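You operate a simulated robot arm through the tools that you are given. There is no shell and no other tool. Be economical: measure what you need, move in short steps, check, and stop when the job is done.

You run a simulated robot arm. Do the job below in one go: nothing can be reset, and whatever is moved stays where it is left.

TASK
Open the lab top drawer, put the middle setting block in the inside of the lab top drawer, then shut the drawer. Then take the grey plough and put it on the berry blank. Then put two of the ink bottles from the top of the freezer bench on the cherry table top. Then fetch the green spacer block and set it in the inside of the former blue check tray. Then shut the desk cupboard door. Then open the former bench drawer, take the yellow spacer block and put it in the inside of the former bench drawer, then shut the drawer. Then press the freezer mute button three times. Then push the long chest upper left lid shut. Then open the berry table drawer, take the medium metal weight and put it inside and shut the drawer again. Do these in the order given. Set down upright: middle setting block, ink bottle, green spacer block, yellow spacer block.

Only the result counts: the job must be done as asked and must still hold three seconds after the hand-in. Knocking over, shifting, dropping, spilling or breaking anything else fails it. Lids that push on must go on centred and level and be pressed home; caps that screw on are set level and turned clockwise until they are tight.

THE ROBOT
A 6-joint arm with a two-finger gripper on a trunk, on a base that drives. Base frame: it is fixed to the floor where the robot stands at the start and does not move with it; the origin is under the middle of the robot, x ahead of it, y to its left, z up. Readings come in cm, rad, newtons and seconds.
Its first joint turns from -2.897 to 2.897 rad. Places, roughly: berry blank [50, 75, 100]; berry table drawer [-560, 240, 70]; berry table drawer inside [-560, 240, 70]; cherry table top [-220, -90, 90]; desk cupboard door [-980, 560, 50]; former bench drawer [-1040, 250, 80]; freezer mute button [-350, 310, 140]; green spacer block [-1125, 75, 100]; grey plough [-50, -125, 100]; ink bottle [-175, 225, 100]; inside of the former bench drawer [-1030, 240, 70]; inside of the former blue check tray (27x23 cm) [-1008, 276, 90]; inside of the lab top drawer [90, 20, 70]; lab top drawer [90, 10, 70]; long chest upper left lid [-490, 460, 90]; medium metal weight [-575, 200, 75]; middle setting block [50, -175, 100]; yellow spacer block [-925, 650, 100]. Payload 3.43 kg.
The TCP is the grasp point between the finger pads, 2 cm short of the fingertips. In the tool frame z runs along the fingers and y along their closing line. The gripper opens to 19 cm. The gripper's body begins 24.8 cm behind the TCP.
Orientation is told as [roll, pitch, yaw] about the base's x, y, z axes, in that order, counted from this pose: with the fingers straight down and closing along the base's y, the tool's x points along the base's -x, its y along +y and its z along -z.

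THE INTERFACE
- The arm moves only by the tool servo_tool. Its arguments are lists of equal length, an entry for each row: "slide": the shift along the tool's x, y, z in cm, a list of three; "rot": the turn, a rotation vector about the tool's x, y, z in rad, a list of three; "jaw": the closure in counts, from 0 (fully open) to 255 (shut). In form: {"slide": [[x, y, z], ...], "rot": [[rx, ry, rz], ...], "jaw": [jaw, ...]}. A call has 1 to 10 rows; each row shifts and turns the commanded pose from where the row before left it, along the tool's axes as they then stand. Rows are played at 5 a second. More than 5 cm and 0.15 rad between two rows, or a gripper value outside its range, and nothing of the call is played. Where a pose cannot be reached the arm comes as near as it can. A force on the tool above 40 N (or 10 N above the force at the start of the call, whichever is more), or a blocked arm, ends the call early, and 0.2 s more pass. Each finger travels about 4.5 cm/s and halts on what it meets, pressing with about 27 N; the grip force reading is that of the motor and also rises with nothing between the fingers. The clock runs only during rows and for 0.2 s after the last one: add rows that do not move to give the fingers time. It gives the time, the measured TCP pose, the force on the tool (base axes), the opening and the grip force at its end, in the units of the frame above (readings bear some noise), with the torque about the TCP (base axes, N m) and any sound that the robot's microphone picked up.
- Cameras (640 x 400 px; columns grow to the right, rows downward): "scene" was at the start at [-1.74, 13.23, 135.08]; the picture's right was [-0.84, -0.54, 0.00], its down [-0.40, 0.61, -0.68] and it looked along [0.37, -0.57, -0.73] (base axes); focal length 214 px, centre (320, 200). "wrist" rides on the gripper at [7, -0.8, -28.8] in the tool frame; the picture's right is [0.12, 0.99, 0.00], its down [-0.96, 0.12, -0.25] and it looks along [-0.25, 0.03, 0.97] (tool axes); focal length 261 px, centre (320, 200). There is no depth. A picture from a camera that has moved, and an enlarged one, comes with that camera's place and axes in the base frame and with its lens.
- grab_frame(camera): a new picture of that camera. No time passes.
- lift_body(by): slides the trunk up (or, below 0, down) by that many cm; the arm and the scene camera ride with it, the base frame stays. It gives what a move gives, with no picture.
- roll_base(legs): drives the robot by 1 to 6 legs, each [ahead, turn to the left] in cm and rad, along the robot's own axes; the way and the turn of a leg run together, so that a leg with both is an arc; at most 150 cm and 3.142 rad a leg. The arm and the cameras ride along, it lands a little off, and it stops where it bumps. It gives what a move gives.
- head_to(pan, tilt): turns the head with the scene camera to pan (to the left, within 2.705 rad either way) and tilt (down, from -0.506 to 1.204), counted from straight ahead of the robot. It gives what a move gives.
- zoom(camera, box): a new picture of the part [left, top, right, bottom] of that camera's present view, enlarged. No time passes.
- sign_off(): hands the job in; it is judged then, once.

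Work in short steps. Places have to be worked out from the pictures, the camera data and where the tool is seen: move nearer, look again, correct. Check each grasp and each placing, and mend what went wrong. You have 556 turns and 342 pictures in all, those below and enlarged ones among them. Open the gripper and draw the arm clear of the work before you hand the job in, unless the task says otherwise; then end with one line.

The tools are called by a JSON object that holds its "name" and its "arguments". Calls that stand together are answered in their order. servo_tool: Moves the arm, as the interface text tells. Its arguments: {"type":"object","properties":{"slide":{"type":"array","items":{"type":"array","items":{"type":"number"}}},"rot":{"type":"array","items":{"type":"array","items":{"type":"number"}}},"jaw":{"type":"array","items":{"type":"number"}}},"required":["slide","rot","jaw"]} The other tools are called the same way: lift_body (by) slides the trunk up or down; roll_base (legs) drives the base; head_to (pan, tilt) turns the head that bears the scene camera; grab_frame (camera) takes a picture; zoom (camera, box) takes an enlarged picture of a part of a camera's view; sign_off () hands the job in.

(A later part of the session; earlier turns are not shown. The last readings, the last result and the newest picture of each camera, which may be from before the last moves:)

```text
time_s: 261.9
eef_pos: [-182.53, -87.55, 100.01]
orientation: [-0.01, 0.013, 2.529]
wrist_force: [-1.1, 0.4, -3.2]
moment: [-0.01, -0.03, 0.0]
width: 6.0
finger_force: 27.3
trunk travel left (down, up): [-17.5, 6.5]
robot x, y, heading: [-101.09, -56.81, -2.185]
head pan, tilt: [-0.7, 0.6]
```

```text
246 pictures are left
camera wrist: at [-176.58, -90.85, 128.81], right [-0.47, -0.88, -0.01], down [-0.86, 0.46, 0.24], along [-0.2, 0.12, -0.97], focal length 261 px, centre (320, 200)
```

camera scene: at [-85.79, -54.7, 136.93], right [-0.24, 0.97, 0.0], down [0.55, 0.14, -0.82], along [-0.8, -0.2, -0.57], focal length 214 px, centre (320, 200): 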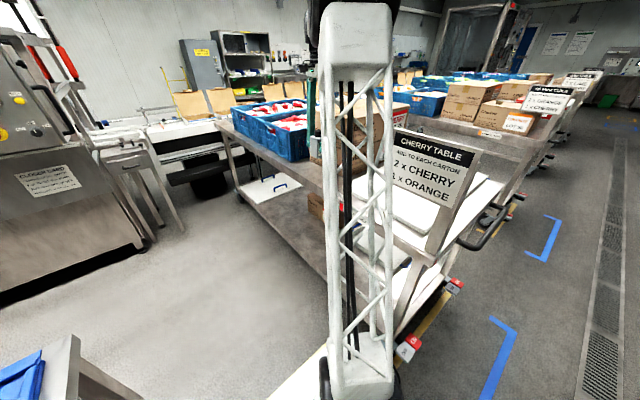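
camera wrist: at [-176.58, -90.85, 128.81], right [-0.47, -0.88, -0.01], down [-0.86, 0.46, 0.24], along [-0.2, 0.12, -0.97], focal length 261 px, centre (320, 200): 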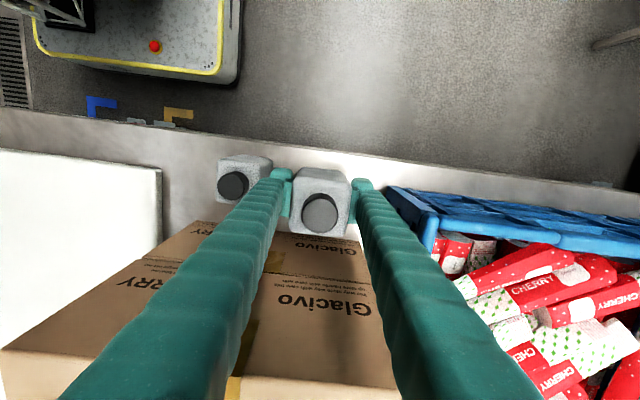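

Clear on both sides. Lower until contact (expected near z 89).

{"name": "servo_tool", "arguments": {"slide": [[0, 0, 3], [0, 0, 3], [0, 0, 2], [0, 0, 1], [0, 0, 0.5], [0, 0, 0.4], [0, 0, 0.4], [0, 0, 0.4], [0, 0, 0.3]], "rot": [[0, 0, 0], [0, 0, 0], [0, 0, 0], [0, 0, 0], [0, 0, 0], [0, 0, 0], [0, 0, 0], [0, 0, 0], [0, 0, 0]], "jaw": [255, 255, 255, 255, 255, 255, 255, 255, 255]}}

```text
time_s: 263.9
eef_pos: [-182.19, -87.47, 89.32]
orientation: [-0.007, 0.011, 2.528]
wrist_force: [-2.3, -0.3, 25.6]
moment: [-0.32, 0.18, 0.01]
width: 6.04
finger_force: 26.7
trunk travel left (down, up): [-17.5, 6.5]
robot x, y, heading: [-100.97, -56.71, -2.181]
head pan, tilt: [-0.7, 0.6]
```

Contact. Release with a small opening and rise.

{"name": "servo_tool", "arguments": {"slide": [[0, 0, -0.25], [0, 0, 0], [0, 0, 0], [0, 0, 0], [0, 0, -3], [0, 0, -4.5], [0, 0, -4.5], [0, 0, -4.5], [0, 0, -4.5]], "rot": [[0, 0, 0], [0, 0, 0], [0, 0, 0], [0, 0, 0], [0, 0, 0], [0, 0, 0], [0, 0, 0], [0, 0, 0], [0, 0, 0]], "jaw": [255, 160, 145, 145, 145, 145, 145, 145, 145]}}

{"name": "grab_frame", "arguments": {"camera": "wrist"}}

```text
time_s: 265.9
eef_pos: [-182.62, -87.39, 110.25]
orientation: [-0.012, 0.014, 2.529]
wrist_force: [0.0, -0.9, 0.0]
moment: [-0.03, -0.04, -0.02]
width: 8.18
finger_force: 0.1
trunk travel left (down, up): [-17.5, 6.5]
robot x, y, heading: [-101.03, -56.39, -2.19]
head pan, tilt: [-0.7, 0.6]
```

```text
245 pictures are left
camera wrist: at [-176.81, -90.77, 139.17], right [-0.47, -0.88, -0.01], down [-0.86, 0.46, 0.23], along [-0.2, 0.12, -0.97], focal length 261 px, centre (320, 200)
```

wrist: 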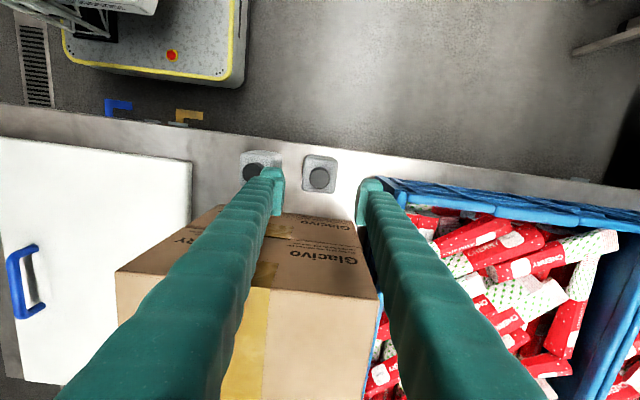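

Both bottles stand on the cherry table. Raise, retract, back out of the gap and turn up the aisle westward.

{"name": "servo_tool", "arguments": {"slide": [[0, 0, -4.5], [3, 0, -3.5], [4.4, 0, -1.5], [4.6, 0, -1], [4.6, 0, -1], [4.6, 0, -1], [4.6, -0.5, -1], [4.6, -0.5, -1], [4.6, -0.5, 0], [4.6, -0.5, 0]], "rot": [[0, 0, 0], [0, 0, 0], [0, 0, 0], [0, 0, 0], [0, 0, 0], [0, 0, 0], [0, 0, 0], [0, 0, 0], [0, 0, 0], [0, 0, 0]], "jaw": [145, 145, 145, 145, 145, 145, 145, 145, 145, 145]}}

{"name": "roll_base", "arguments": {"legs": [[-70, 0], [0, -1.55]]}}

{"name": "head_to", "arguments": {"pan": 0.3, "tilt": 0.3}}

{"name": "grab_frame", "arguments": {"camera": "scene"}}

```text
time_s: 268.1
eef_pos: [-149.17, -108.66, 125.4]
orientation: [-0.011, 0.013, 2.529]
wrist_force: [-1.0, -0.8, 0.3]
moment: [-0.1, -0.1, -0.01]
width: 8.18
finger_force: 0.0
trunk travel left (down, up): [-17.5, 6.5]
robot x, y, heading: [-101.48, -56.43, -2.184]
head pan, tilt: [-0.7, 0.6]
```

```text
time_s: 276.0
eef_pos: [-112.65, 48.6, 125.29]
orientation: [-0.011, 0.011, 0.96]
wrist_force: [-0.3, -0.1, -0.7]
moment: [0.02, -0.01, 0.04]
width: 8.21
finger_force: 0.2
trunk travel left (down, up): [-17.5, 6.5]
robot x, y, heading: [-60.47, 0.19, 2.532]
head pan, tilt: [-0.7, 0.6]
```

```text
time_s: 277.2
eef_pos: [-112.67, 48.76, 125.46]
orientation: [-0.011, 0.01, 0.959]
wrist_force: [0.2, -0.3, 0.1]
moment: [0.02, -0.03, 0.02]
width: 8.19
finger_force: 0.1
trunk travel left (down, up): [-17.5, 6.5]
robot x, y, heading: [-60.37, 0.34, 2.531]
head pan, tilt: [0.3, 0.3]
```

```text
244 pictures are left
camera scene: at [-75.93, -16.11, 139.68], right [0.31, 0.95, 0.0], down [0.28, -0.09, -0.96], along [-0.91, 0.29, -0.3], focal length 214 px, centre (320, 200)
```

scene: 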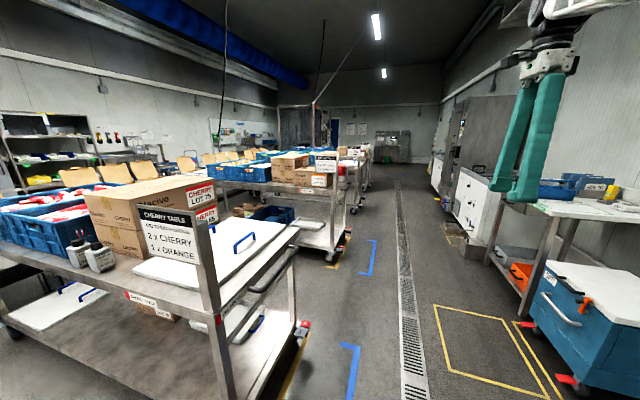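

Both bottles are visible upright. The green spacer is far ahead; drive up the aisle 450 cm and look again.

{"name": "roll_base", "arguments": {"legs": [[120, 0], [110, 0], [110, 0], [110, 0]]}}

{"name": "head_to", "arguments": {"pan": 0.3, "tilt": 0.3}}

{"name": "grab_frame", "arguments": {"camera": "scene"}}

```text
time_s: 299.0
eef_pos: [-483.28, 305.5, 125.42]
orientation: [-0.011, 0.011, 0.965]
wrist_force: [0.6, -0.2, -0.2]
moment: [0.0, -0.01, 0.03]
width: 8.17
finger_force: 0.1
trunk travel left (down, up): [-17.5, 6.5]
robot x, y, heading: [-430.61, 257.67, 2.536]
head pan, tilt: [0.3, 0.3]
```

```text
time_s: 299.6
eef_pos: [-483.17, 305.51, 125.44]
orientation: [-0.009, 0.008, 0.964]
wrist_force: [0.1, 0.1, 0.7]
moment: [0.01, 0.01, -0.01]
width: 8.18
finger_force: 0.2
trunk travel left (down, up): [-17.5, 6.5]
robot x, y, heading: [-430.33, 257.48, 2.535]
head pan, tilt: [0.3, 0.3]
```

```text
243 pictures are left
camera scene: at [-446.18, 240.84, 139.68], right [0.3, 0.95, 0.0], down [0.28, -0.09, -0.96], along [-0.91, 0.29, -0.3], focal length 214 px, centre (320, 200)
```

scene: 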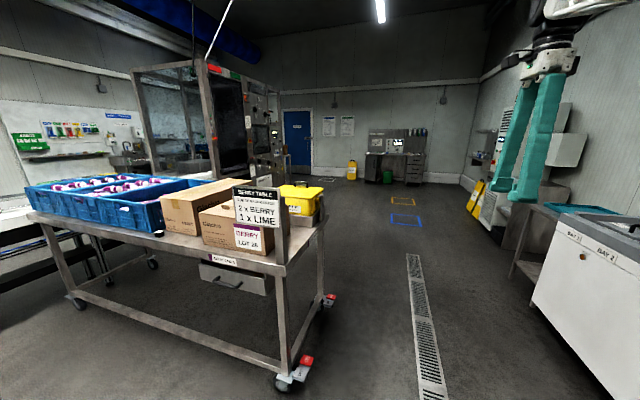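

The Berry table with its drawer is on the left here. The former is the large glass machine ahead; drive past the berry table and look left.

{"name": "roll_base", "arguments": {"legs": [[120, 0], [120, 0]]}}

{"name": "head_to", "arguments": {"pan": 0.7, "tilt": 0.3}}

{"name": "grab_frame", "arguments": {"camera": "scene"}}

```text
time_s: 311.3
eef_pos: [-680.1, 440.11, 125.51]
orientation: [-0.011, 0.01, 0.975]
wrist_force: [-0.4, -0.5, 0.3]
moment: [0.04, 0.0, 0.02]
width: 8.2
finger_force: 0.1
trunk travel left (down, up): [-17.5, 6.5]
robot x, y, heading: [-626.68, 392.95, 2.549]
head pan, tilt: [0.3, 0.3]
```

```text
time_s: 312.2
eef_pos: [-680.08, 440.04, 125.45]
orientation: [-0.009, 0.011, 0.975]
wrist_force: [0.0, 0.9, 0.0]
moment: [0.02, 0.01, 0.01]
width: 8.19
finger_force: 0.1
trunk travel left (down, up): [-17.5, 6.5]
robot x, y, heading: [-626.92, 392.81, 2.547]
head pan, tilt: [0.7, 0.3]
```

```text
242 pictures are left
camera scene: at [-642.6, 372.2, 139.68], right [-0.1, 0.99, 0.0], down [0.29, 0.03, -0.96], along [-0.95, -0.1, -0.3], focal length 214 px, centre (320, 200)
```

scene: 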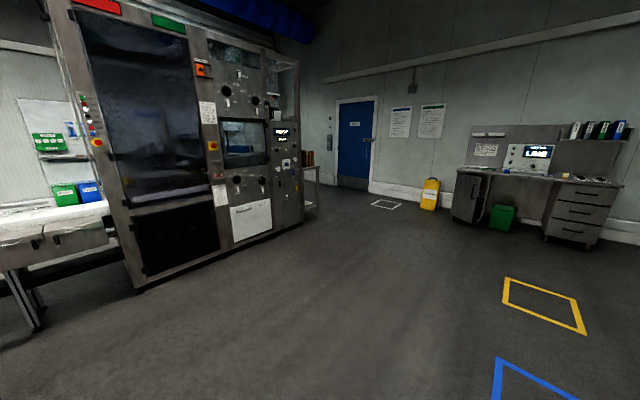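

The former bench lies beyond the glass machine near the wall. Drive toward (-1030,438) and look along its far side.

{"name": "roll_base", "arguments": {"legs": [[0, 0.483], [100, 0], [100, 0], [100, 0], [90, 0]]}}

{"name": "head_to", "arguments": {"pan": 0.9, "tilt": 0.4}}

{"name": "grab_frame", "arguments": {"camera": "scene"}}

```text
time_s: 332.6
eef_pos: [-1081.08, 455.68, 125.35]
orientation: [-0.01, 0.012, 1.452]
wrist_force: [1.0, 0.1, 1.1]
moment: [-0.02, -0.01, 0.01]
width: 8.15
finger_force: 0.0
trunk travel left (down, up): [-17.5, 6.5]
robot x, y, heading: [-1012.31, 438.02, 3.021]
head pan, tilt: [0.7, 0.3]
```

```text
time_s: 333.4
eef_pos: [-1081.06, 455.58, 125.34]
orientation: [-0.01, 0.011, 1.455]
wrist_force: [0.1, -0.5, -0.2]
moment: [-0.02, -0.01, 0.02]
width: 8.17
finger_force: 0.1
trunk travel left (down, up): [-17.5, 6.5]
robot x, y, heading: [-1012.37, 438.47, 3.022]
head pan, tilt: [0.901, 0.4]
```

```text
241 pictures are left
camera scene: at [-1015.27, 411.28, 138.76], right [-0.7, 0.71, 0.0], down [0.28, 0.27, -0.92], along [-0.65, -0.65, -0.39], focal length 214 px, centre (320, 200)
```

scene: 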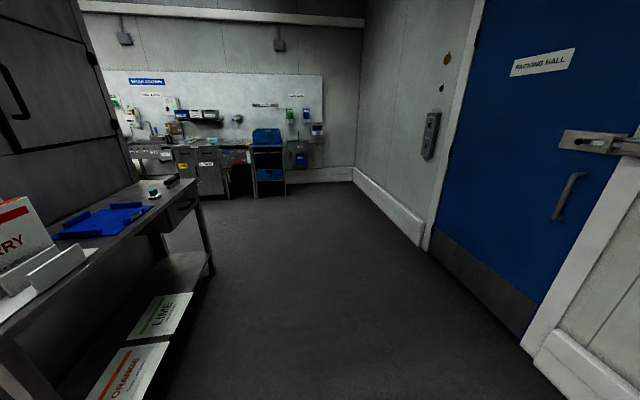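

{"name": "zoom", "arguments": {"camera": "scene", "box": [100, 60, 340, 220]}}

{"name": "zoom", "arguments": {"camera": "scene", "box": [0, 140, 240, 300]}}

```text
2.50 times, centred on (220, 140) of scene
camera zoom: at [-1015.27, 411.28, 138.76], right [-0.7, 0.71, 0.0], down [0.28, 0.27, -0.92], along [-0.65, -0.65, -0.39], focal length 536 px, centre (570, 350)
```

zoom: 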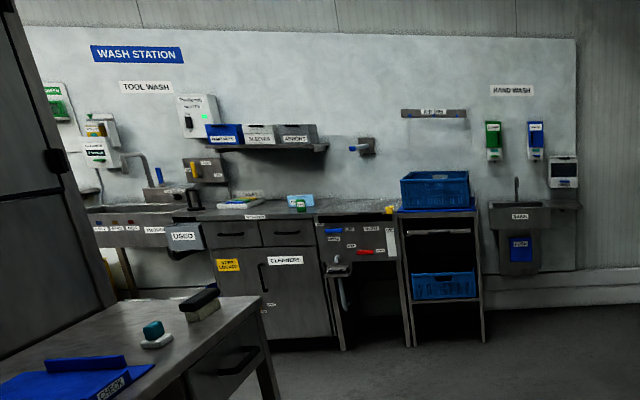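

```text
2.50 times, centred on (120, 220) of scene
camera zoom: at [-1015.27, 411.28, 138.76], right [-0.7, 0.71, 0.0], down [0.28, 0.27, -0.92], along [-0.65, -0.65, -0.39], focal length 536 px, centre (820, 150)
```

zoom: 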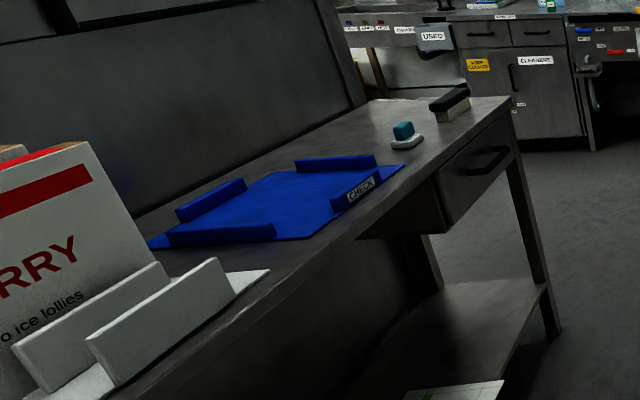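

The green spacer sits on the wash-station counter near (-1135,58); the blue CHECK tray is on the former bench. Drive along the passage toward the wash station.

{"name": "roll_base", "arguments": {"legs": [[0, 1.172], [110, 0], [109, 0], [0, 0.495], [78, 0]]}}

{"name": "head_to", "arguments": {"pan": 0.0, "tilt": 0.5}}

{"name": "grab_frame", "arguments": {"camera": "scene"}}

{"name": "grab_frame", "arguments": {"camera": "wrist"}}

```text
time_s: 352.6
eef_pos: [-1133.19, 99.27, 125.34]
orientation: [-0.008, 0.011, 3.123]
wrist_force: [-0.5, -0.4, -0.4]
moment: [0.02, 0.01, 0.01]
width: 8.18
finger_force: 0.1
trunk travel left (down, up): [-17.5, 6.5]
robot x, y, heading: [-1122.31, 169.48, -1.587]
head pan, tilt: [0.901, 0.4]
```

```text
time_s: 353.8
eef_pos: [-1133.33, 99.14, 125.36]
orientation: [-0.01, 0.012, 3.124]
wrist_force: [0.5, -0.2, 0.2]
moment: [0.0, 0.01, 0.02]
width: 8.2
finger_force: 0.0
trunk travel left (down, up): [-17.5, 6.5]
robot x, y, heading: [-1123.02, 169.13, -1.589]
head pan, tilt: [0.0, 0.499]
```

```text
238 pictures are left
camera scene: at [-1102.91, 166.07, 137.84], right [-1.0, 0.02, 0.0], down [0.01, 0.48, -0.88], along [-0.02, -0.88, -0.48], focal length 214 px, centre (320, 200)
```

scene: 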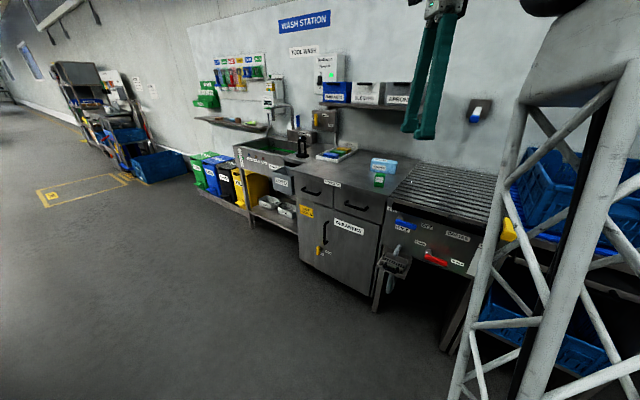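

```text
237 pictures are left
camera wrist: at [-1126.48, 99.72, 154.23], right [0.1, -0.99, -0.01], down [-0.97, -0.1, 0.24], along [-0.24, -0.01, -0.97], focal length 261 px, centre (320, 200)
```

wrist: 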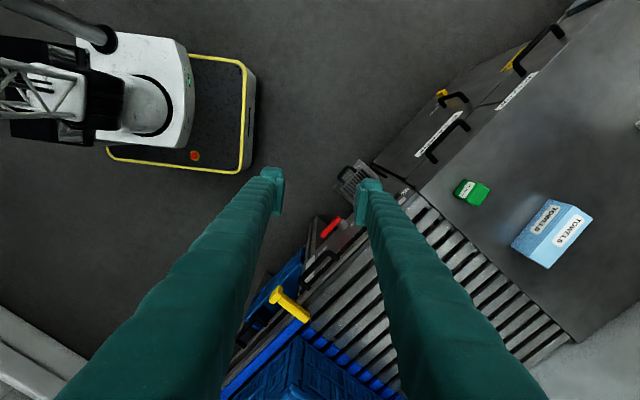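

Green block seen at about (-1135,67). Advance 20 cm and zoom with the wrist.

{"name": "roll_base", "arguments": {"legs": [[20, 0]]}}

{"name": "grab_frame", "arguments": {"camera": "wrist"}}

{"name": "zoom", "arguments": {"camera": "scene", "box": [300, 120, 460, 240]}}

```text
time_s: 355.4
eef_pos: [-1133.75, 79.06, 125.41]
orientation: [-0.01, 0.009, 3.124]
wrist_force: [-0.3, 1.0, 0.8]
moment: [-0.05, 0.01, 0.0]
width: 8.21
finger_force: 0.0
trunk travel left (down, up): [-17.5, 6.5]
robot x, y, heading: [-1123.21, 149.36, -1.587]
head pan, tilt: [0.0, 0.499]
```

```text
236 pictures are left
camera wrist: at [-1126.9, 79.58, 154.23], right [0.1, -0.99, -0.01], down [-0.97, -0.1, 0.24], along [-0.24, -0.01, -0.97], focal length 261 px, centre (320, 200)
```

wrist: 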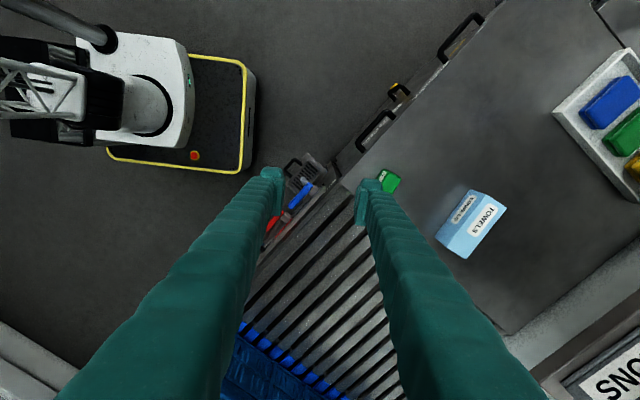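

```text
3.33 times, centred on (380, 180) of scene
camera zoom: at [-1103.29, 145.9, 137.84], right [-1.0, 0.02, 0.0], down [0.01, 0.48, -0.88], along [-0.02, -0.88, -0.48], focal length 715 px, centre (120, 267)
```

zoom: 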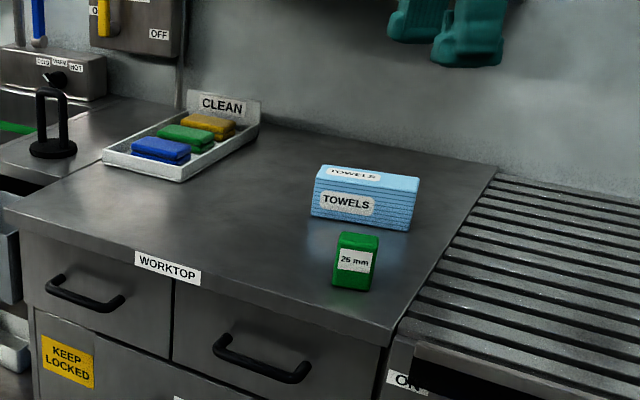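

Block top near (-1136,63), counter z≈89. Move above it.

{"name": "servo_tool", "arguments": {"slide": [[-0.5, 4, 0], [-0.5, 4, 0], [-0.5, 4, 0], [-0.5, 3.3, 0], [0, 0, 4], [0, 0, 0]], "rot": [[0, 0, 0], [0, 0, 0], [0, 0, 0], [0, 0, 0], [0, 0, 0], [0, 0, 0]], "jaw": [100, 80, 60, 60, 60, 60]}}

{"name": "grab_frame", "arguments": {"camera": "wrist"}}

{"name": "zoom", "arguments": {"camera": "wrist", "box": [250, 130, 390, 230]}}

```text
time_s: 356.8
eef_pos: [-1135.81, 64.07, 121.23]
orientation: [-0.01, 0.01, 3.125]
wrist_force: [-0.3, 0.4, 0.0]
moment: [-0.01, 0.0, 0.01]
width: 14.56
finger_force: 0.0
trunk travel left (down, up): [-17.5, 6.5]
robot x, y, heading: [-1123.05, 148.9, -1.589]
head pan, tilt: [0.0, 0.499]
```

```text
234 pictures are left
camera wrist: at [-1129.0, 64.41, 150.07], right [0.1, -0.99, -0.01], down [-0.97, -0.1, 0.24], along [-0.24, -0.01, -0.97], focal length 261 px, centre (320, 200)
```

wrist: 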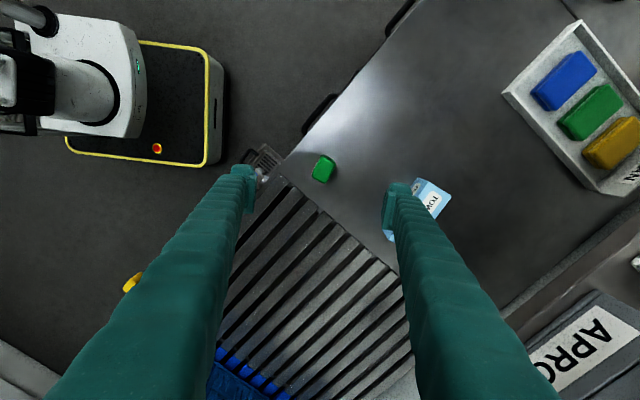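

```text
4.00 times, centred on (320, 180) of wrist
camera zoom: at [-1129.0, 64.41, 150.07], right [0.1, -0.99, -0.01], down [-0.97, -0.1, 0.24], along [-0.24, -0.01, -0.97], focal length 1043 px, centre (320, 280)
```

zoom: 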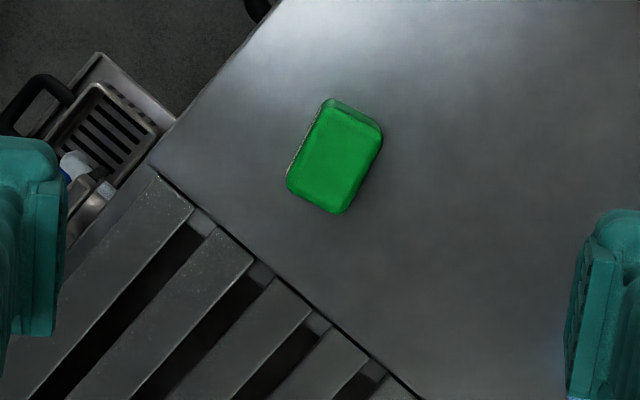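

Green block: about 4.8 x 3.1 cm, long axis at ~154°. Turn 25° to close on the short sides, and descend.

{"name": "servo_tool", "arguments": {"slide": [[0, 0, 0], [0, 0, 0], [0, 0, 0], [0, 0, 4.5], [0, 0, 4.5], [0, 0, 4.5], [0, 0, 4.5], [0, 0, 0]], "rot": [[0, 0, 0.145], [0, 0, 0.145], [0, 0, 0.145], [0, 0, 0], [0, 0, 0], [0, 0, 0], [0, 0, 0], [0, 0, 0]], "jaw": [100, 130, 140, 140, 140, 140, 140, 140]}}

{"name": "zoom", "arguments": {"camera": "wrist", "box": [200, 100, 440, 260]}}

```text
time_s: 358.6
eef_pos: [-1135.78, 63.91, 102.99]
orientation: [-0.014, 0.005, 2.689]
wrist_force: [-0.4, 0.6, 0.6]
moment: [0.0, 0.01, 0.01]
width: 8.57
finger_force: 0.1
trunk travel left (down, up): [-17.5, 6.5]
robot x, y, heading: [-1122.88, 149.09, -1.593]
head pan, tilt: [0.0, 0.499]
```

```text
2.50 times, centred on (320, 180) of wrist
camera zoom: at [-1129.3, 61.38, 131.92], right [-0.33, -0.94, -0.01], down [-0.92, 0.32, 0.24], along [-0.22, 0.09, -0.97], focal length 652 px, centre (320, 250)
```

zoom: 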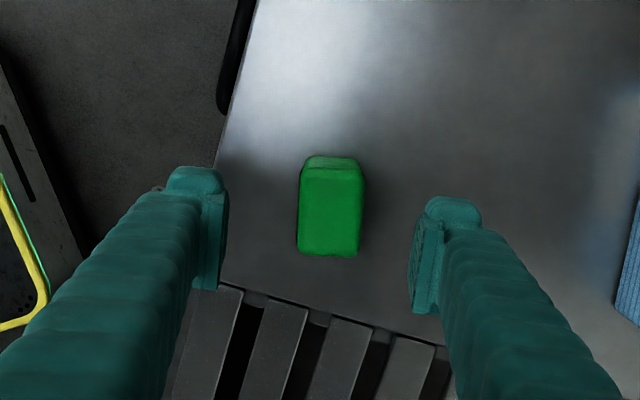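

Centred. Descend 11 cm and close.

{"name": "servo_tool", "arguments": {"slide": [[0, 0, 4.5], [0, 0, 4.5], [0, 0, 2], [0, 0, 0], [0, 0, 0], [0, 0, 0], [0, 0, 0], [0, 0, 0]], "rot": [[0, 0, 0], [0, 0, 0], [0, 0, 0], [0, 0, 0], [0, 0, 0], [0, 0, 0], [0, 0, 0], [0, 0, 0]], "jaw": [140, 140, 140, 200, 255, 255, 255, 255]}}

{"name": "zoom", "arguments": {"camera": "wrist", "box": [200, 100, 440, 260]}}

```text
time_s: 360.4
eef_pos: [-1135.64, 64.28, 92.3]
orientation: [-0.013, 0.005, 2.689]
wrist_force: [-1.3, 0.1, 0.5]
moment: [0.01, 0.01, 0.01]
width: 3.47
finger_force: 27.0
trunk travel left (down, up): [-17.5, 6.5]
robot x, y, heading: [-1123.03, 148.92, -1.594]
head pan, tilt: [0.0, 0.499]
```

```text
2.50 times, centred on (320, 180) of wrist
camera zoom: at [-1129.19, 61.62, 121.08], right [-0.33, -0.94, -0.01], down [-0.92, 0.32, 0.24], along [-0.22, 0.09, -0.97], focal length 652 px, centre (320, 250)
```

zoom: 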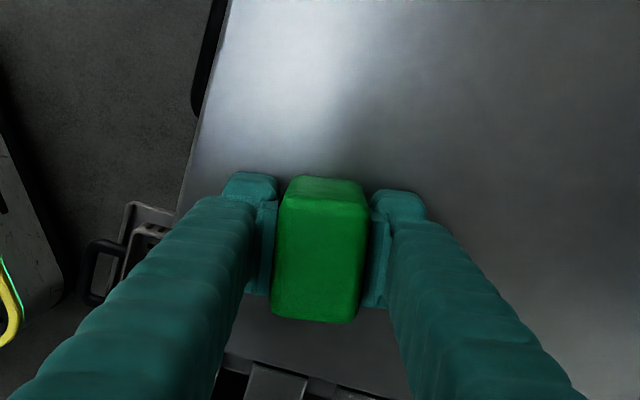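

Held (3.5 cm). Lift, retract, and drive back to the former bench.

{"name": "servo_tool", "arguments": {"slide": [[0, 0, -2], [0, 0, -4.5], [0, 0, -4.5], [0, 0, -4.5], [0, 0, -4.5], [0, 0, -4.5], [-1.3, -3.8, -3], [-1.3, -3.8, -3], [-1.3, -3.8, -1], [-1.3, -3.8, 0]], "rot": [[0, 0, 0], [0, 0, 0], [0, 0, 0], [0, 0, 0], [0, 0, 0], [0, 0, 0], [0, 0, 0], [0, 0, 0], [0, 0, 0], [0, 0, 0]], "jaw": [255, 255, 255, 255, 255, 255, 255, 255, 255, 255]}}

{"name": "roll_base", "arguments": {"legs": [[-98, 0], [0, -0.586], [-55, 0], [0, 1.9]]}}

{"name": "head_to", "arguments": {"pan": 0.2, "tilt": 0.7}}

{"name": "grab_frame", "arguments": {"camera": "scene"}}

{"name": "grab_frame", "arguments": {"camera": "wrist"}}

```text
refused: row 7 steps farther than a row can; nothing moved
```

```text
time_s: 374.5
eef_pos: [-1011.77, 257.37, 92.34]
orientation: [-0.013, -0.002, -2.293]
wrist_force: [-0.6, -0.4, 0.5]
moment: [0.02, 0.0, 0.02]
width: 3.49
finger_force: 26.8
trunk travel left (down, up): [-17.5, 6.5]
robot x, y, heading: [-1090.24, 292.58, -0.285]
head pan, tilt: [0.0, 0.499]
stopped in leg 4: the force on the tool passed its limit at 48 N (the readings are from after the stop); the commanded pose is now the measured one
```

```text
time_s: 375.3
eef_pos: [-1011.78, 257.34, 92.14]
orientation: [-0.012, -0.004, -2.294]
wrist_force: [-1.0, -1.0, -0.2]
moment: [-0.02, -0.05, 0.02]
width: 3.5
finger_force: 27.3
trunk travel left (down, up): [-17.5, 6.5]
robot x, y, heading: [-1090.59, 292.81, -0.286]
head pan, tilt: [0.201, 0.7]
```

```text
230 pictures are left
camera scene: at [-1081.88, 312.71, 136.07], right [-0.09, -1.0, 0.0], down [-0.64, 0.06, -0.77], along [0.76, -0.07, -0.64], focal length 214 px, centre (320, 200)
```

scene: 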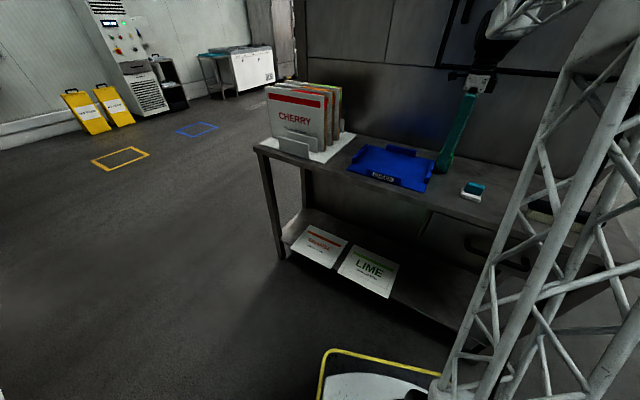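

```text
229 pictures are left
camera wrist: at [-1007.35, 262.99, 121.01], right [0.82, -0.57, -0.01], down [-0.55, -0.8, 0.25], along [-0.15, -0.2, -0.97], focal length 261 px, centre (320, 200)
```

wrist: 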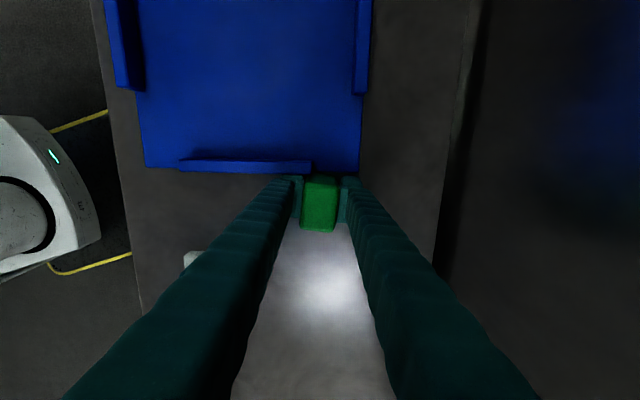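

The lift was refused, so the base drove with the hand low and it came up against the blue tray's rim. I check what was touched before moving on.

{"name": "zoom", "arguments": {"camera": "scene", "box": [330, 120, 610, 260]}}

{"name": "zoom", "arguments": {"camera": "wrist", "box": [80, 0, 480, 250]}}

```text
2.29 times, centred on (470, 190) of scene
camera zoom: at [-1081.88, 312.71, 136.07], right [-0.09, -1.0, 0.0], down [-0.64, 0.06, -0.77], along [0.76, -0.07, -0.64], focal length 490 px, centre (-23, 223)
```

zoom: 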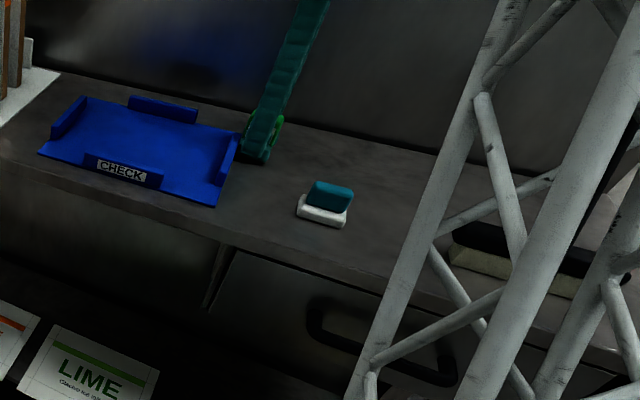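

```text
1.60 times, centred on (280, 125) of wrist
camera zoom: at [-1007.35, 262.99, 121.01], right [0.82, -0.57, -0.01], down [-0.55, -0.8, 0.25], along [-0.15, -0.2, -0.97], focal length 417 px, centre (384, 320)
```

zoom: 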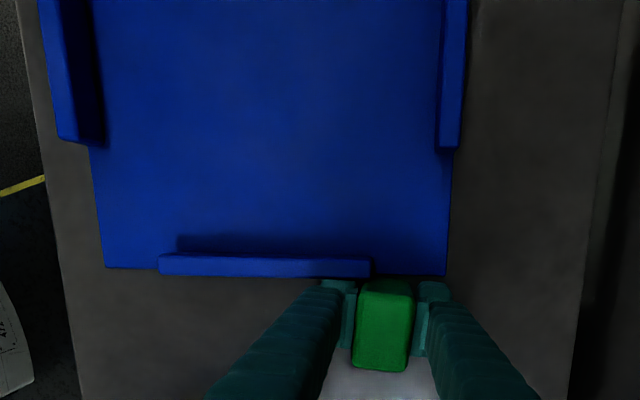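

Tray, sponge and brush look where they were (within my ~1 cm error). The green block is still squarely held. Raise 15 cm and move over the tray's middle.

{"name": "servo_tool", "arguments": {"slide": [[-0.3, 0, -2], [0, 0, -4.5], [0, 0, -4.5], [0, 0, -4.5], [3.6, -2.4, 0], [3.6, -2.4, 0], [3.6, -2.4, 0], [3.6, -2.4, 0], [0, 0, 0]], "rot": [[0, 0, 0], [0, 0, 0], [0, 0, 0], [0, 0, 0], [0, 0, 0], [0, 0, 0], [0, 0, 0], [0, 0, 0], [0, 0, 0]], "jaw": [255, 255, 255, 255, 255, 255, 255, 255, 255]}}

{"name": "grab_frame", "arguments": {"camera": "wrist"}}

{"name": "grab_frame", "arguments": {"camera": "scene"}}

```text
time_s: 377.3
eef_pos: [-1009.45, 274.1, 107.93]
orientation: [-0.013, -0.003, -2.292]
wrist_force: [0.6, -0.4, -0.9]
moment: [-0.01, 0.01, 0.0]
width: 3.48
finger_force: 27.3
trunk travel left (down, up): [-17.5, 6.5]
robot x, y, heading: [-1090.33, 292.84, -0.286]
head pan, tilt: [0.201, 0.7]
```

```text
226 pictures are left
camera wrist: at [-1005.11, 279.83, 136.61], right [0.82, -0.57, -0.01], down [-0.55, -0.8, 0.25], along [-0.15, -0.2, -0.97], focal length 261 px, centre (320, 200)
```

wrist: 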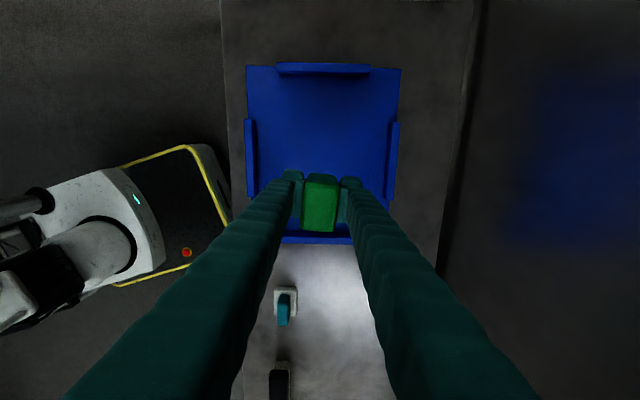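

```text
225 pictures are left
camera scene: at [-1081.88, 312.73, 136.07], right [-0.09, -1.0, 0.0], down [-0.64, 0.06, -0.76], along [0.76, -0.07, -0.64], focal length 214 px, centre (320, 200)
```

scene: 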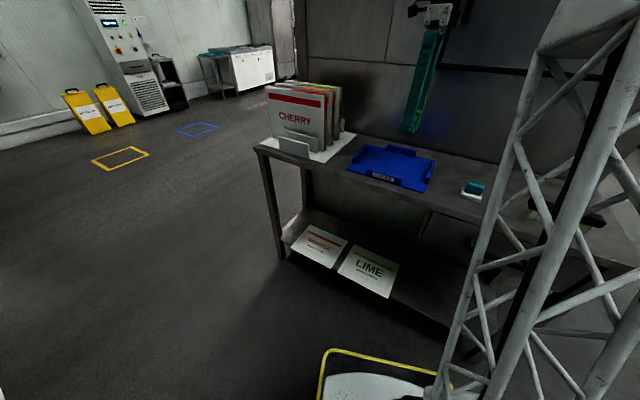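

Tray centre measures (-1007,277), matching the given spot. Shift 3.7 cm and lower.

{"name": "servo_tool", "arguments": {"slide": [[3.5, 0, 0], [0, 0, 4.5], [0, 0, 4.5], [0, 0, 2], [0, 0, 0.5], [0, 0, 0.5], [0, 0, 0.5], [0, 0, 0.5], [0, 0, 0.5], [0, 0, 0.5]], "rot": [[0, 0, 0], [0, 0, 0], [0, 0, 0], [0, 0, 0], [0, 0, 0], [0, 0, 0], [0, 0, 0], [0, 0, 0], [0, 0, 0], [0, 0, 0]], "jaw": [255, 255, 255, 255, 255, 255, 255, 255, 255, 255]}}

{"name": "grab_frame", "arguments": {"camera": "wrist"}}

```text
time_s: 379.5
eef_pos: [-1007.29, 276.92, 93.82]
orientation: [-0.014, -0.001, -2.293]
wrist_force: [-1.0, 0.0, -1.6]
moment: [0.0, 0.0, -0.01]
width: 3.46
finger_force: 27.1
trunk travel left (down, up): [-17.5, 6.5]
robot x, y, heading: [-1090.14, 292.36, -0.286]
head pan, tilt: [0.201, 0.7]
```

```text
224 pictures are left
camera wrist: at [-1002.85, 282.54, 122.63], right [0.82, -0.57, -0.01], down [-0.55, -0.8, 0.25], along [-0.15, -0.2, -0.97], focal length 261 px, centre (320, 200)
```

wrist: 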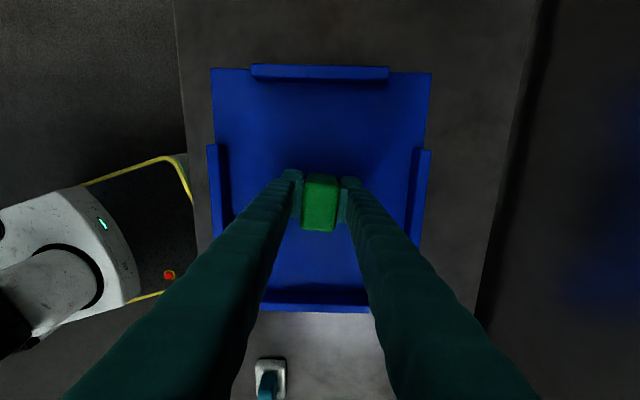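

Lower on until contact.

{"name": "servo_tool", "arguments": {"slide": [[0, 0, 0.5], [0, 0, 0.4], [0, 0, 0.4], [0, 0, 0.4], [0, 0, 0.4], [0, 0, 0.4], [0, 0, 0.4], [0, 0, 0.4]], "rot": [[0, 0, 0], [0, 0, 0], [0, 0, 0], [0, 0, 0], [0, 0, 0], [0, 0, 0], [0, 0, 0], [0, 0, 0]], "jaw": [255, 255, 255, 255, 255, 255, 255, 255]}}

```text
time_s: 380.6
eef_pos: [-1007.37, 276.96, 92.45]
orientation: [-0.004, 0.001, -2.294]
wrist_force: [-6.3, 0.2, 23.3]
moment: [-0.27, 0.0, -0.1]
width: 3.51
finger_force: 27.3
trunk travel left (down, up): [-17.5, 6.5]
robot x, y, heading: [-1090.17, 292.67, -0.288]
head pan, tilt: [0.201, 0.7]
stopped in row 5: the force on the tool passed its limit at 47 N (the readings are from after the stop); the commanded pose is now the measured one
```

Contact. Relieve, release and rise.

{"name": "servo_tool", "arguments": {"slide": [[0, 0, -0.15], [0, 0, 0], [0, 0, 0], [0, 0, 0], [0, 0, -3], [0, 0, -4], [0, 0, -4.5], [0, 0, -4.5]], "rot": [[0, 0, 0], [0, 0, 0], [0, 0, 0], [0, 0, 0], [0, 0, 0], [0, 0, 0], [0, 0, 0], [0, 0, 0]], "jaw": [240, 190, 160, 160, 160, 160, 160, 160]}}

{"name": "grab_frame", "arguments": {"camera": "wrist"}}

{"name": "zoom", "arguments": {"camera": "scene", "box": [330, 120, 530, 230]}}

```text
time_s: 382.4
eef_pos: [-1007.25, 276.77, 108.32]
orientation: [-0.008, -0.001, -2.293]
wrist_force: [-0.1, -0.2, 1.1]
moment: [0.0, 0.07, 0.0]
width: 7.07
finger_force: 0.1
trunk travel left (down, up): [-17.5, 6.5]
robot x, y, heading: [-1090.06, 292.87, -0.286]
head pan, tilt: [0.201, 0.7]
```

```text
223 pictures are left
camera wrist: at [-1002.91, 282.49, 137.16], right [0.82, -0.57, -0.01], down [-0.55, -0.8, 0.25], along [-0.15, -0.2, -0.97], focal length 261 px, centre (320, 200)
```

wrist: 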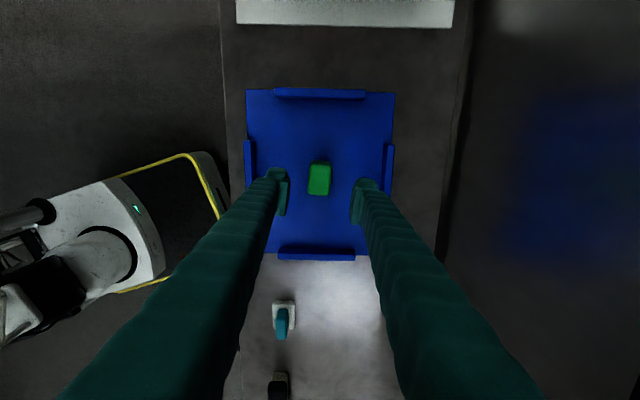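

```text
3.20 times, centred on (430, 175) of scene
camera zoom: at [-1081.87, 312.73, 136.06], right [-0.09, -1.0, 0.0], down [-0.64, 0.06, -0.76], along [0.76, -0.07, -0.64], focal length 686 px, centre (-32, 280)
```

zoom: 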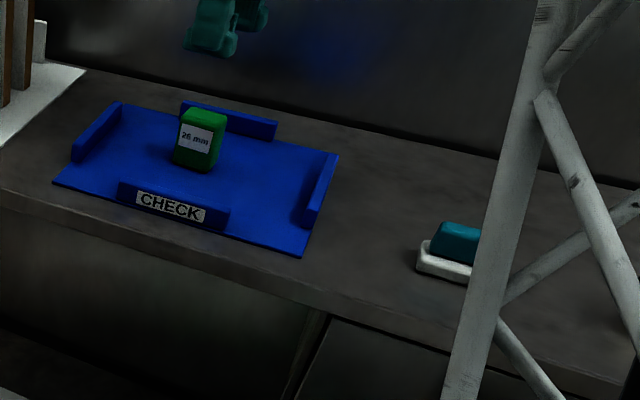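

Green block stands centred in the tray. Next the desk cupboard door: raise and retract the arm, then drive toward the desk.

{"name": "servo_tool", "arguments": {"slide": [[0, 0, -4.5], [0, 0, -4.5], [0, 0, -4.5], [0, 0, -4], [-2.2, -4, 0], [-2.2, -4, 0], [-2.2, -4, 0], [0, 0, 0]], "rot": [[0, 0, 0], [0, 0, 0], [0, 0, 0], [0, 0, 0], [0, 0, 0], [0, 0, 0], [0, 0, 0], [0, 0, 0]], "jaw": [160, 160, 160, 160, 160, 160, 160, 160]}}

```text
time_s: 384.2
eef_pos: [-1020.28, 279.68, 126.11]
orientation: [-0.006, 0.002, -2.295]
wrist_force: [-1.1, -0.1, 0.0]
moment: [0.0, -0.12, 0.0]
width: 7.12
finger_force: 0.0
trunk travel left (down, up): [-17.5, 6.5]
robot x, y, heading: [-1089.79, 292.57, -0.287]
head pan, tilt: [0.201, 0.7]
```

{"name": "roll_base", "arguments": {"legs": [[0, 1.2], [100, 0], [90, 0]]}}

{"name": "head_to", "arguments": {"pan": 0.6, "tilt": 0.5}}

{"name": "grab_frame", "arguments": {"camera": "scene"}}

```text
time_s: 396.8
eef_pos: [-937.67, 502.53, 126.05]
orientation: [-0.006, 0.0, -1.093]
wrist_force: [-0.2, 0.3, 0.7]
moment: [0.01, -0.01, 0.02]
width: 7.09
finger_force: 0.1
trunk travel left (down, up): [-17.5, 6.5]
robot x, y, heading: [-974.99, 441.93, 0.912]
head pan, tilt: [0.201, 0.7]
```

```text
time_s: 397.7
eef_pos: [-937.72, 502.28, 125.97]
orientation: [-0.009, 0.002, -1.094]
wrist_force: [0.4, -0.1, -0.3]
moment: [0.01, -0.01, 0.01]
width: 7.12
finger_force: 0.0
trunk travel left (down, up): [-17.5, 6.5]
robot x, y, heading: [-975.05, 441.98, 0.911]
head pan, tilt: [0.6, 0.499]
```

```text
221 pictures are left
camera scene: at [-994.1, 458.59, 137.83], right [1.0, -0.06, 0.0], down [-0.03, -0.48, -0.88], along [0.05, 0.88, -0.48], focal length 214 px, centre (320, 200)
```

scene: 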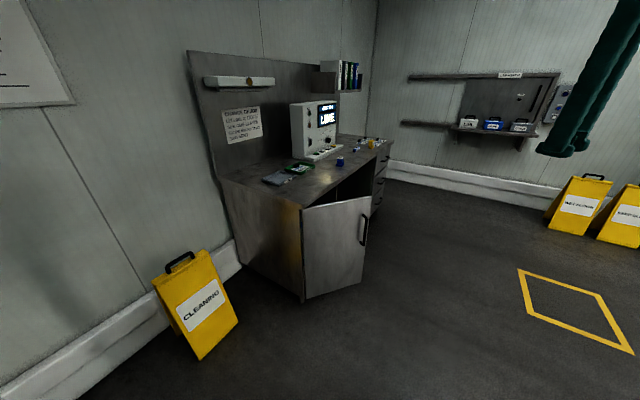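

The cupboard door at the desk's near end stands about 40° open, hinged on the near side, free edge near (-955,567). I'll drive to (-932,517) and turn to push it shut.

{"name": "roll_base", "arguments": {"legs": [[0, 0.138], [84, 0], [0, 1.13]]}}

{"name": "head_to", "arguments": {"pan": 0.3, "tilt": 0.8}}

{"name": "grab_frame", "arguments": {"camera": "scene"}}

{"name": "grab_frame", "arguments": {"camera": "wrist"}}

```text
time_s: 405.7
eef_pos: [-980.2, 568.11, 126.11]
orientation: [-0.008, 0.0, 0.174]
wrist_force: [-0.2, -0.5, -0.6]
moment: [-0.02, 0.03, 0.03]
width: 7.08
finger_force: 0.1
trunk travel left (down, up): [-17.5, 6.5]
robot x, y, heading: [-933.96, 514.44, 2.181]
head pan, tilt: [0.6, 0.499]
```

```text
time_s: 406.5
eef_pos: [-980.25, 568.19, 126.04]
orientation: [-0.005, -0.003, 0.175]
wrist_force: [0.0, -1.5, -0.7]
moment: [0.02, -0.03, 0.04]
width: 7.1
finger_force: 0.1
trunk travel left (down, up): [-17.5, 6.5]
robot x, y, heading: [-933.65, 514.7, 2.182]
head pan, tilt: [0.3, 0.799]
```

```text
220 pictures are left
camera scene: at [-953.05, 503.14, 135.25], right [0.61, 0.79, 0.0], down [0.57, -0.44, -0.7], along [-0.55, 0.43, -0.72], focal length 214 px, centre (320, 200)
```

scene: 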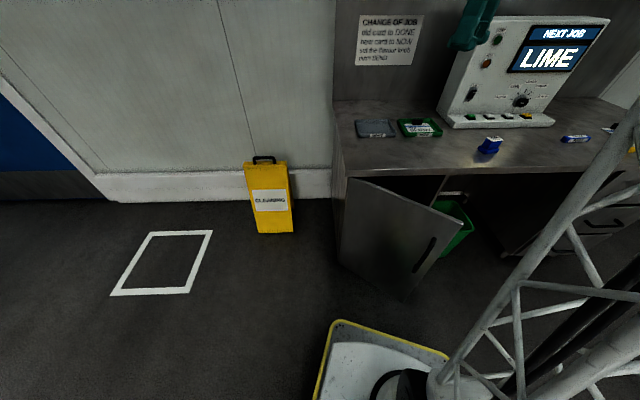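

```text
219 pictures are left
camera wrist: at [-986.94, 566.38, 154.79], right [-0.29, 0.96, -0.01], down [0.93, 0.28, 0.25], along [0.24, 0.06, -0.97], focal length 261 px, centre (320, 200)
```

wrist: 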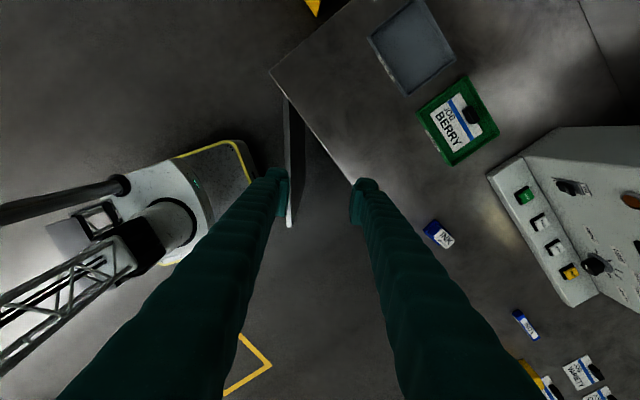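

Seen from above the hinge is at (-993,553), free edge (-957,565). I back up 12 cm, tilt the tool 45° toward the desk with closed fingers, and go to a standoff before the door.

{"name": "roll_base", "arguments": {"legs": [[-12, 0]]}}

{"name": "servo_tool", "arguments": {"slide": [[0, 0, 0], [0, 0, 0], [0, 0, 0], [0, 0, 0], [0, 0, 0], [0, 0, 0], [0, 0, 0], [0, 0, 0], [0, 0, 0], [0, 0, 0]], "rot": [[0, 0, -0.148], [0, 0, -0.148], [0, 0, -0.148], [-0.131, 0, 0], [-0.131, 0, 0], [-0.131, 0, 0], [-0.131, 0, 0], [-0.131, 0, 0], [-0.131, 0, 0], [0, 0, 0]], "jaw": [200, 255, 255, 255, 255, 255, 255, 255, 255, 255]}}

```text
time_s: 407.8
eef_pos: [-973.3, 558.34, 126.03]
orientation: [-0.006, -0.001, 0.173]
wrist_force: [-0.6, 0.5, 0.2]
moment: [-0.05, -0.02, -0.01]
width: 7.11
finger_force: 0.1
trunk travel left (down, up): [-17.5, 6.5]
robot x, y, heading: [-927.19, 504.11, 2.18]
head pan, tilt: [0.3, 0.799]
```

```text
time_s: 409.9
eef_pos: [-973.23, 558.53, 126.05]
orientation: [0.783, 0.002, 0.618]
wrist_force: [-0.7, -0.8, 0.0]
moment: [0.0, -0.05, 0.02]
width: 0.03
finger_force: 27.1
trunk travel left (down, up): [-17.5, 6.5]
robot x, y, heading: [-926.97, 504.5, 2.181]
head pan, tilt: [0.3, 0.799]
```

Tilted as intended. Move sideways to the standoff, then descend vertically in front of the door.

{"name": "servo_tool", "arguments": {"slide": [[-3.6, -2.2, -2.2], [-3.6, -2.2, -2.2], [-3.6, -2.2, -2.2], [0, -3.4, 3.4], [0, -3.4, 3.4], [0, -3.4, 3.4], [0, -3.4, 3.4], [0, -3.4, 3.4], [0, -3.4, 3.4], [0, -3.4, 3.4]], "rot": [[0, 0, 0], [0, 0, 0], [0, 0, 0], [0, 0, 0], [0, 0, 0], [0, 0, 0], [0, 0, 0], [0, 0, 0], [0, 0, 0], [0, 0, 0]], "jaw": [255, 255, 255, 255, 255, 255, 255, 255, 255, 255]}}

{"name": "grab_frame", "arguments": {"camera": "wrist"}}

{"name": "grab_frame", "arguments": {"camera": "scene"}}

```text
time_s: 412.1
eef_pos: [-958.99, 556.88, 92.35]
orientation: [0.781, 0.005, 0.615]
wrist_force: [0.2, -0.9, 0.7]
moment: [0.01, -0.01, -0.03]
width: 0.02
finger_force: 26.7
trunk travel left (down, up): [-17.5, 6.5]
robot x, y, heading: [-926.92, 504.48, 2.171]
head pan, tilt: [0.3, 0.799]
```

```text
218 pictures are left
camera wrist: at [-952.54, 535.82, 112.15], right [-0.5, 0.51, 0.7], down [0.84, 0.48, 0.25], along [-0.21, 0.71, -0.67], focal length 261 px, centre (320, 200)
```

wrist: 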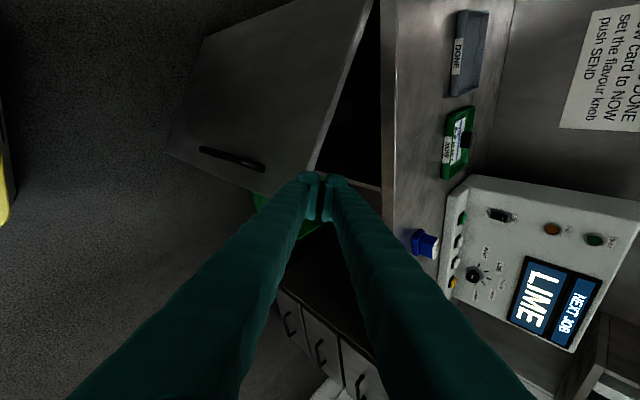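

```text
217 pictures are left
camera scene: at [-946.16, 493.27, 135.25], right [0.62, 0.79, 0.0], down [0.56, -0.44, -0.7], along [-0.55, 0.43, -0.72], focal length 214 px, centre (320, 200)
```

scene: 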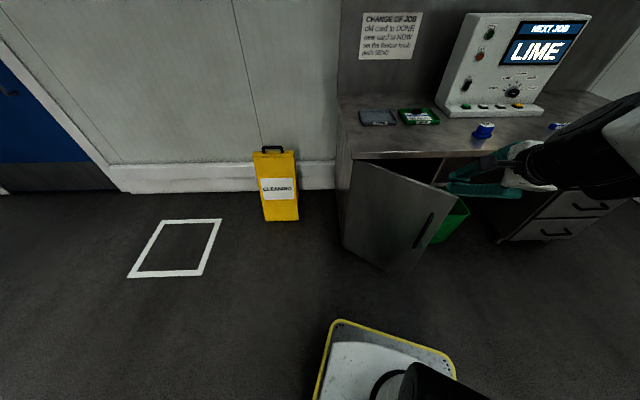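

From the better view the free top corner is at (-964.6,569,78) and the hinge at (-999.5,555). Adjust the standoff and go down to z≈64.

{"name": "servo_tool", "arguments": {"slide": [[1.7, 2.3, 2.3], [1.7, 2.3, 2.3], [0, -3.3, 3.3], [0, -3.3, 3.3], [0, -3.3, 3.3], [0, -3.3, 3.3], [0, -3.3, 3.3], [0, -3.3, 3.3], [0, 0, 0]], "rot": [[0, 0, 0], [0, 0, 0], [0, 0, 0], [0, 0, 0], [0, 0, 0], [0, 0, 0], [0, 0, 0], [0, 0, 0], [0, 0, 0]], "jaw": [255, 255, 255, 255, 255, 255, 255, 255, 255]}}

{"name": "grab_frame", "arguments": {"camera": "wrist"}}

{"name": "grab_frame", "arguments": {"camera": "scene"}}

```text
time_s: 413.4
eef_pos: [-965.02, 564.18, 84.01]
orientation: [0.799, 0.027, 0.535]
wrist_force: [5.6, 0.2, 18.4]
moment: [0.11, -0.3, 0.17]
width: 0.0
finger_force: 27.0
out of reach, approached as far as the arm can: row 3, 4, 5, 6
trunk travel left (down, up): [-17.5, 6.5]
robot x, y, heading: [-926.99, 504.35, 2.175]
head pan, tilt: [0.3, 0.799]
stopped in row 6: the force on the tool passed its limit at 108 N (the readings are from after the stop); the commanded pose is now the measured one
```

```text
216 pictures are left
camera wrist: at [-959.75, 542.7, 103.75], right [-0.44, 0.55, 0.71], down [0.88, 0.41, 0.23], along [-0.17, 0.73, -0.66], focal length 261 px, centre (320, 200)
```

wrist: 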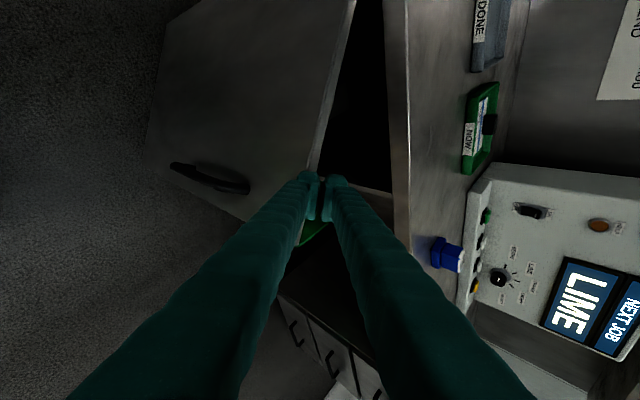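

```text
215 pictures are left
camera scene: at [-946.17, 493.33, 135.26], right [0.62, 0.79, 0.0], down [0.56, -0.44, -0.7], along [-0.55, 0.43, -0.72], focal length 214 px, centre (320, 200)
```

scene: 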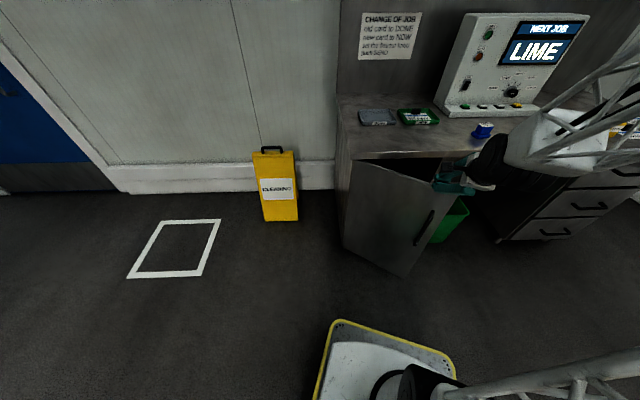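

The arm ran out of reach low down and pressed on the door's top edge. Rise, back off, and use the trunk to go lower instead.

{"name": "servo_tool", "arguments": {"slide": [[0, 3, -3], [0, 3, -3], [0, -2, -2], [0, -2, -2], [0, 0, 0]], "rot": [[0, 0, 0], [0, 0, 0], [0, 0, 0], [0, 0, 0], [0, 0, 0]], "jaw": [255, 255, 255, 255, 255]}}

```text
time_s: 414.6
eef_pos: [-962.09, 559.43, 92.35]
orientation: [0.794, 0.026, 0.536]
wrist_force: [0.0, -0.1, -1.2]
moment: [-0.01, 0.03, -0.03]
width: 0.0
finger_force: 26.7
trunk travel left (down, up): [-17.5, 6.5]
robot x, y, heading: [-926.99, 504.45, 2.179]
head pan, tilt: [0.3, 0.799]
```

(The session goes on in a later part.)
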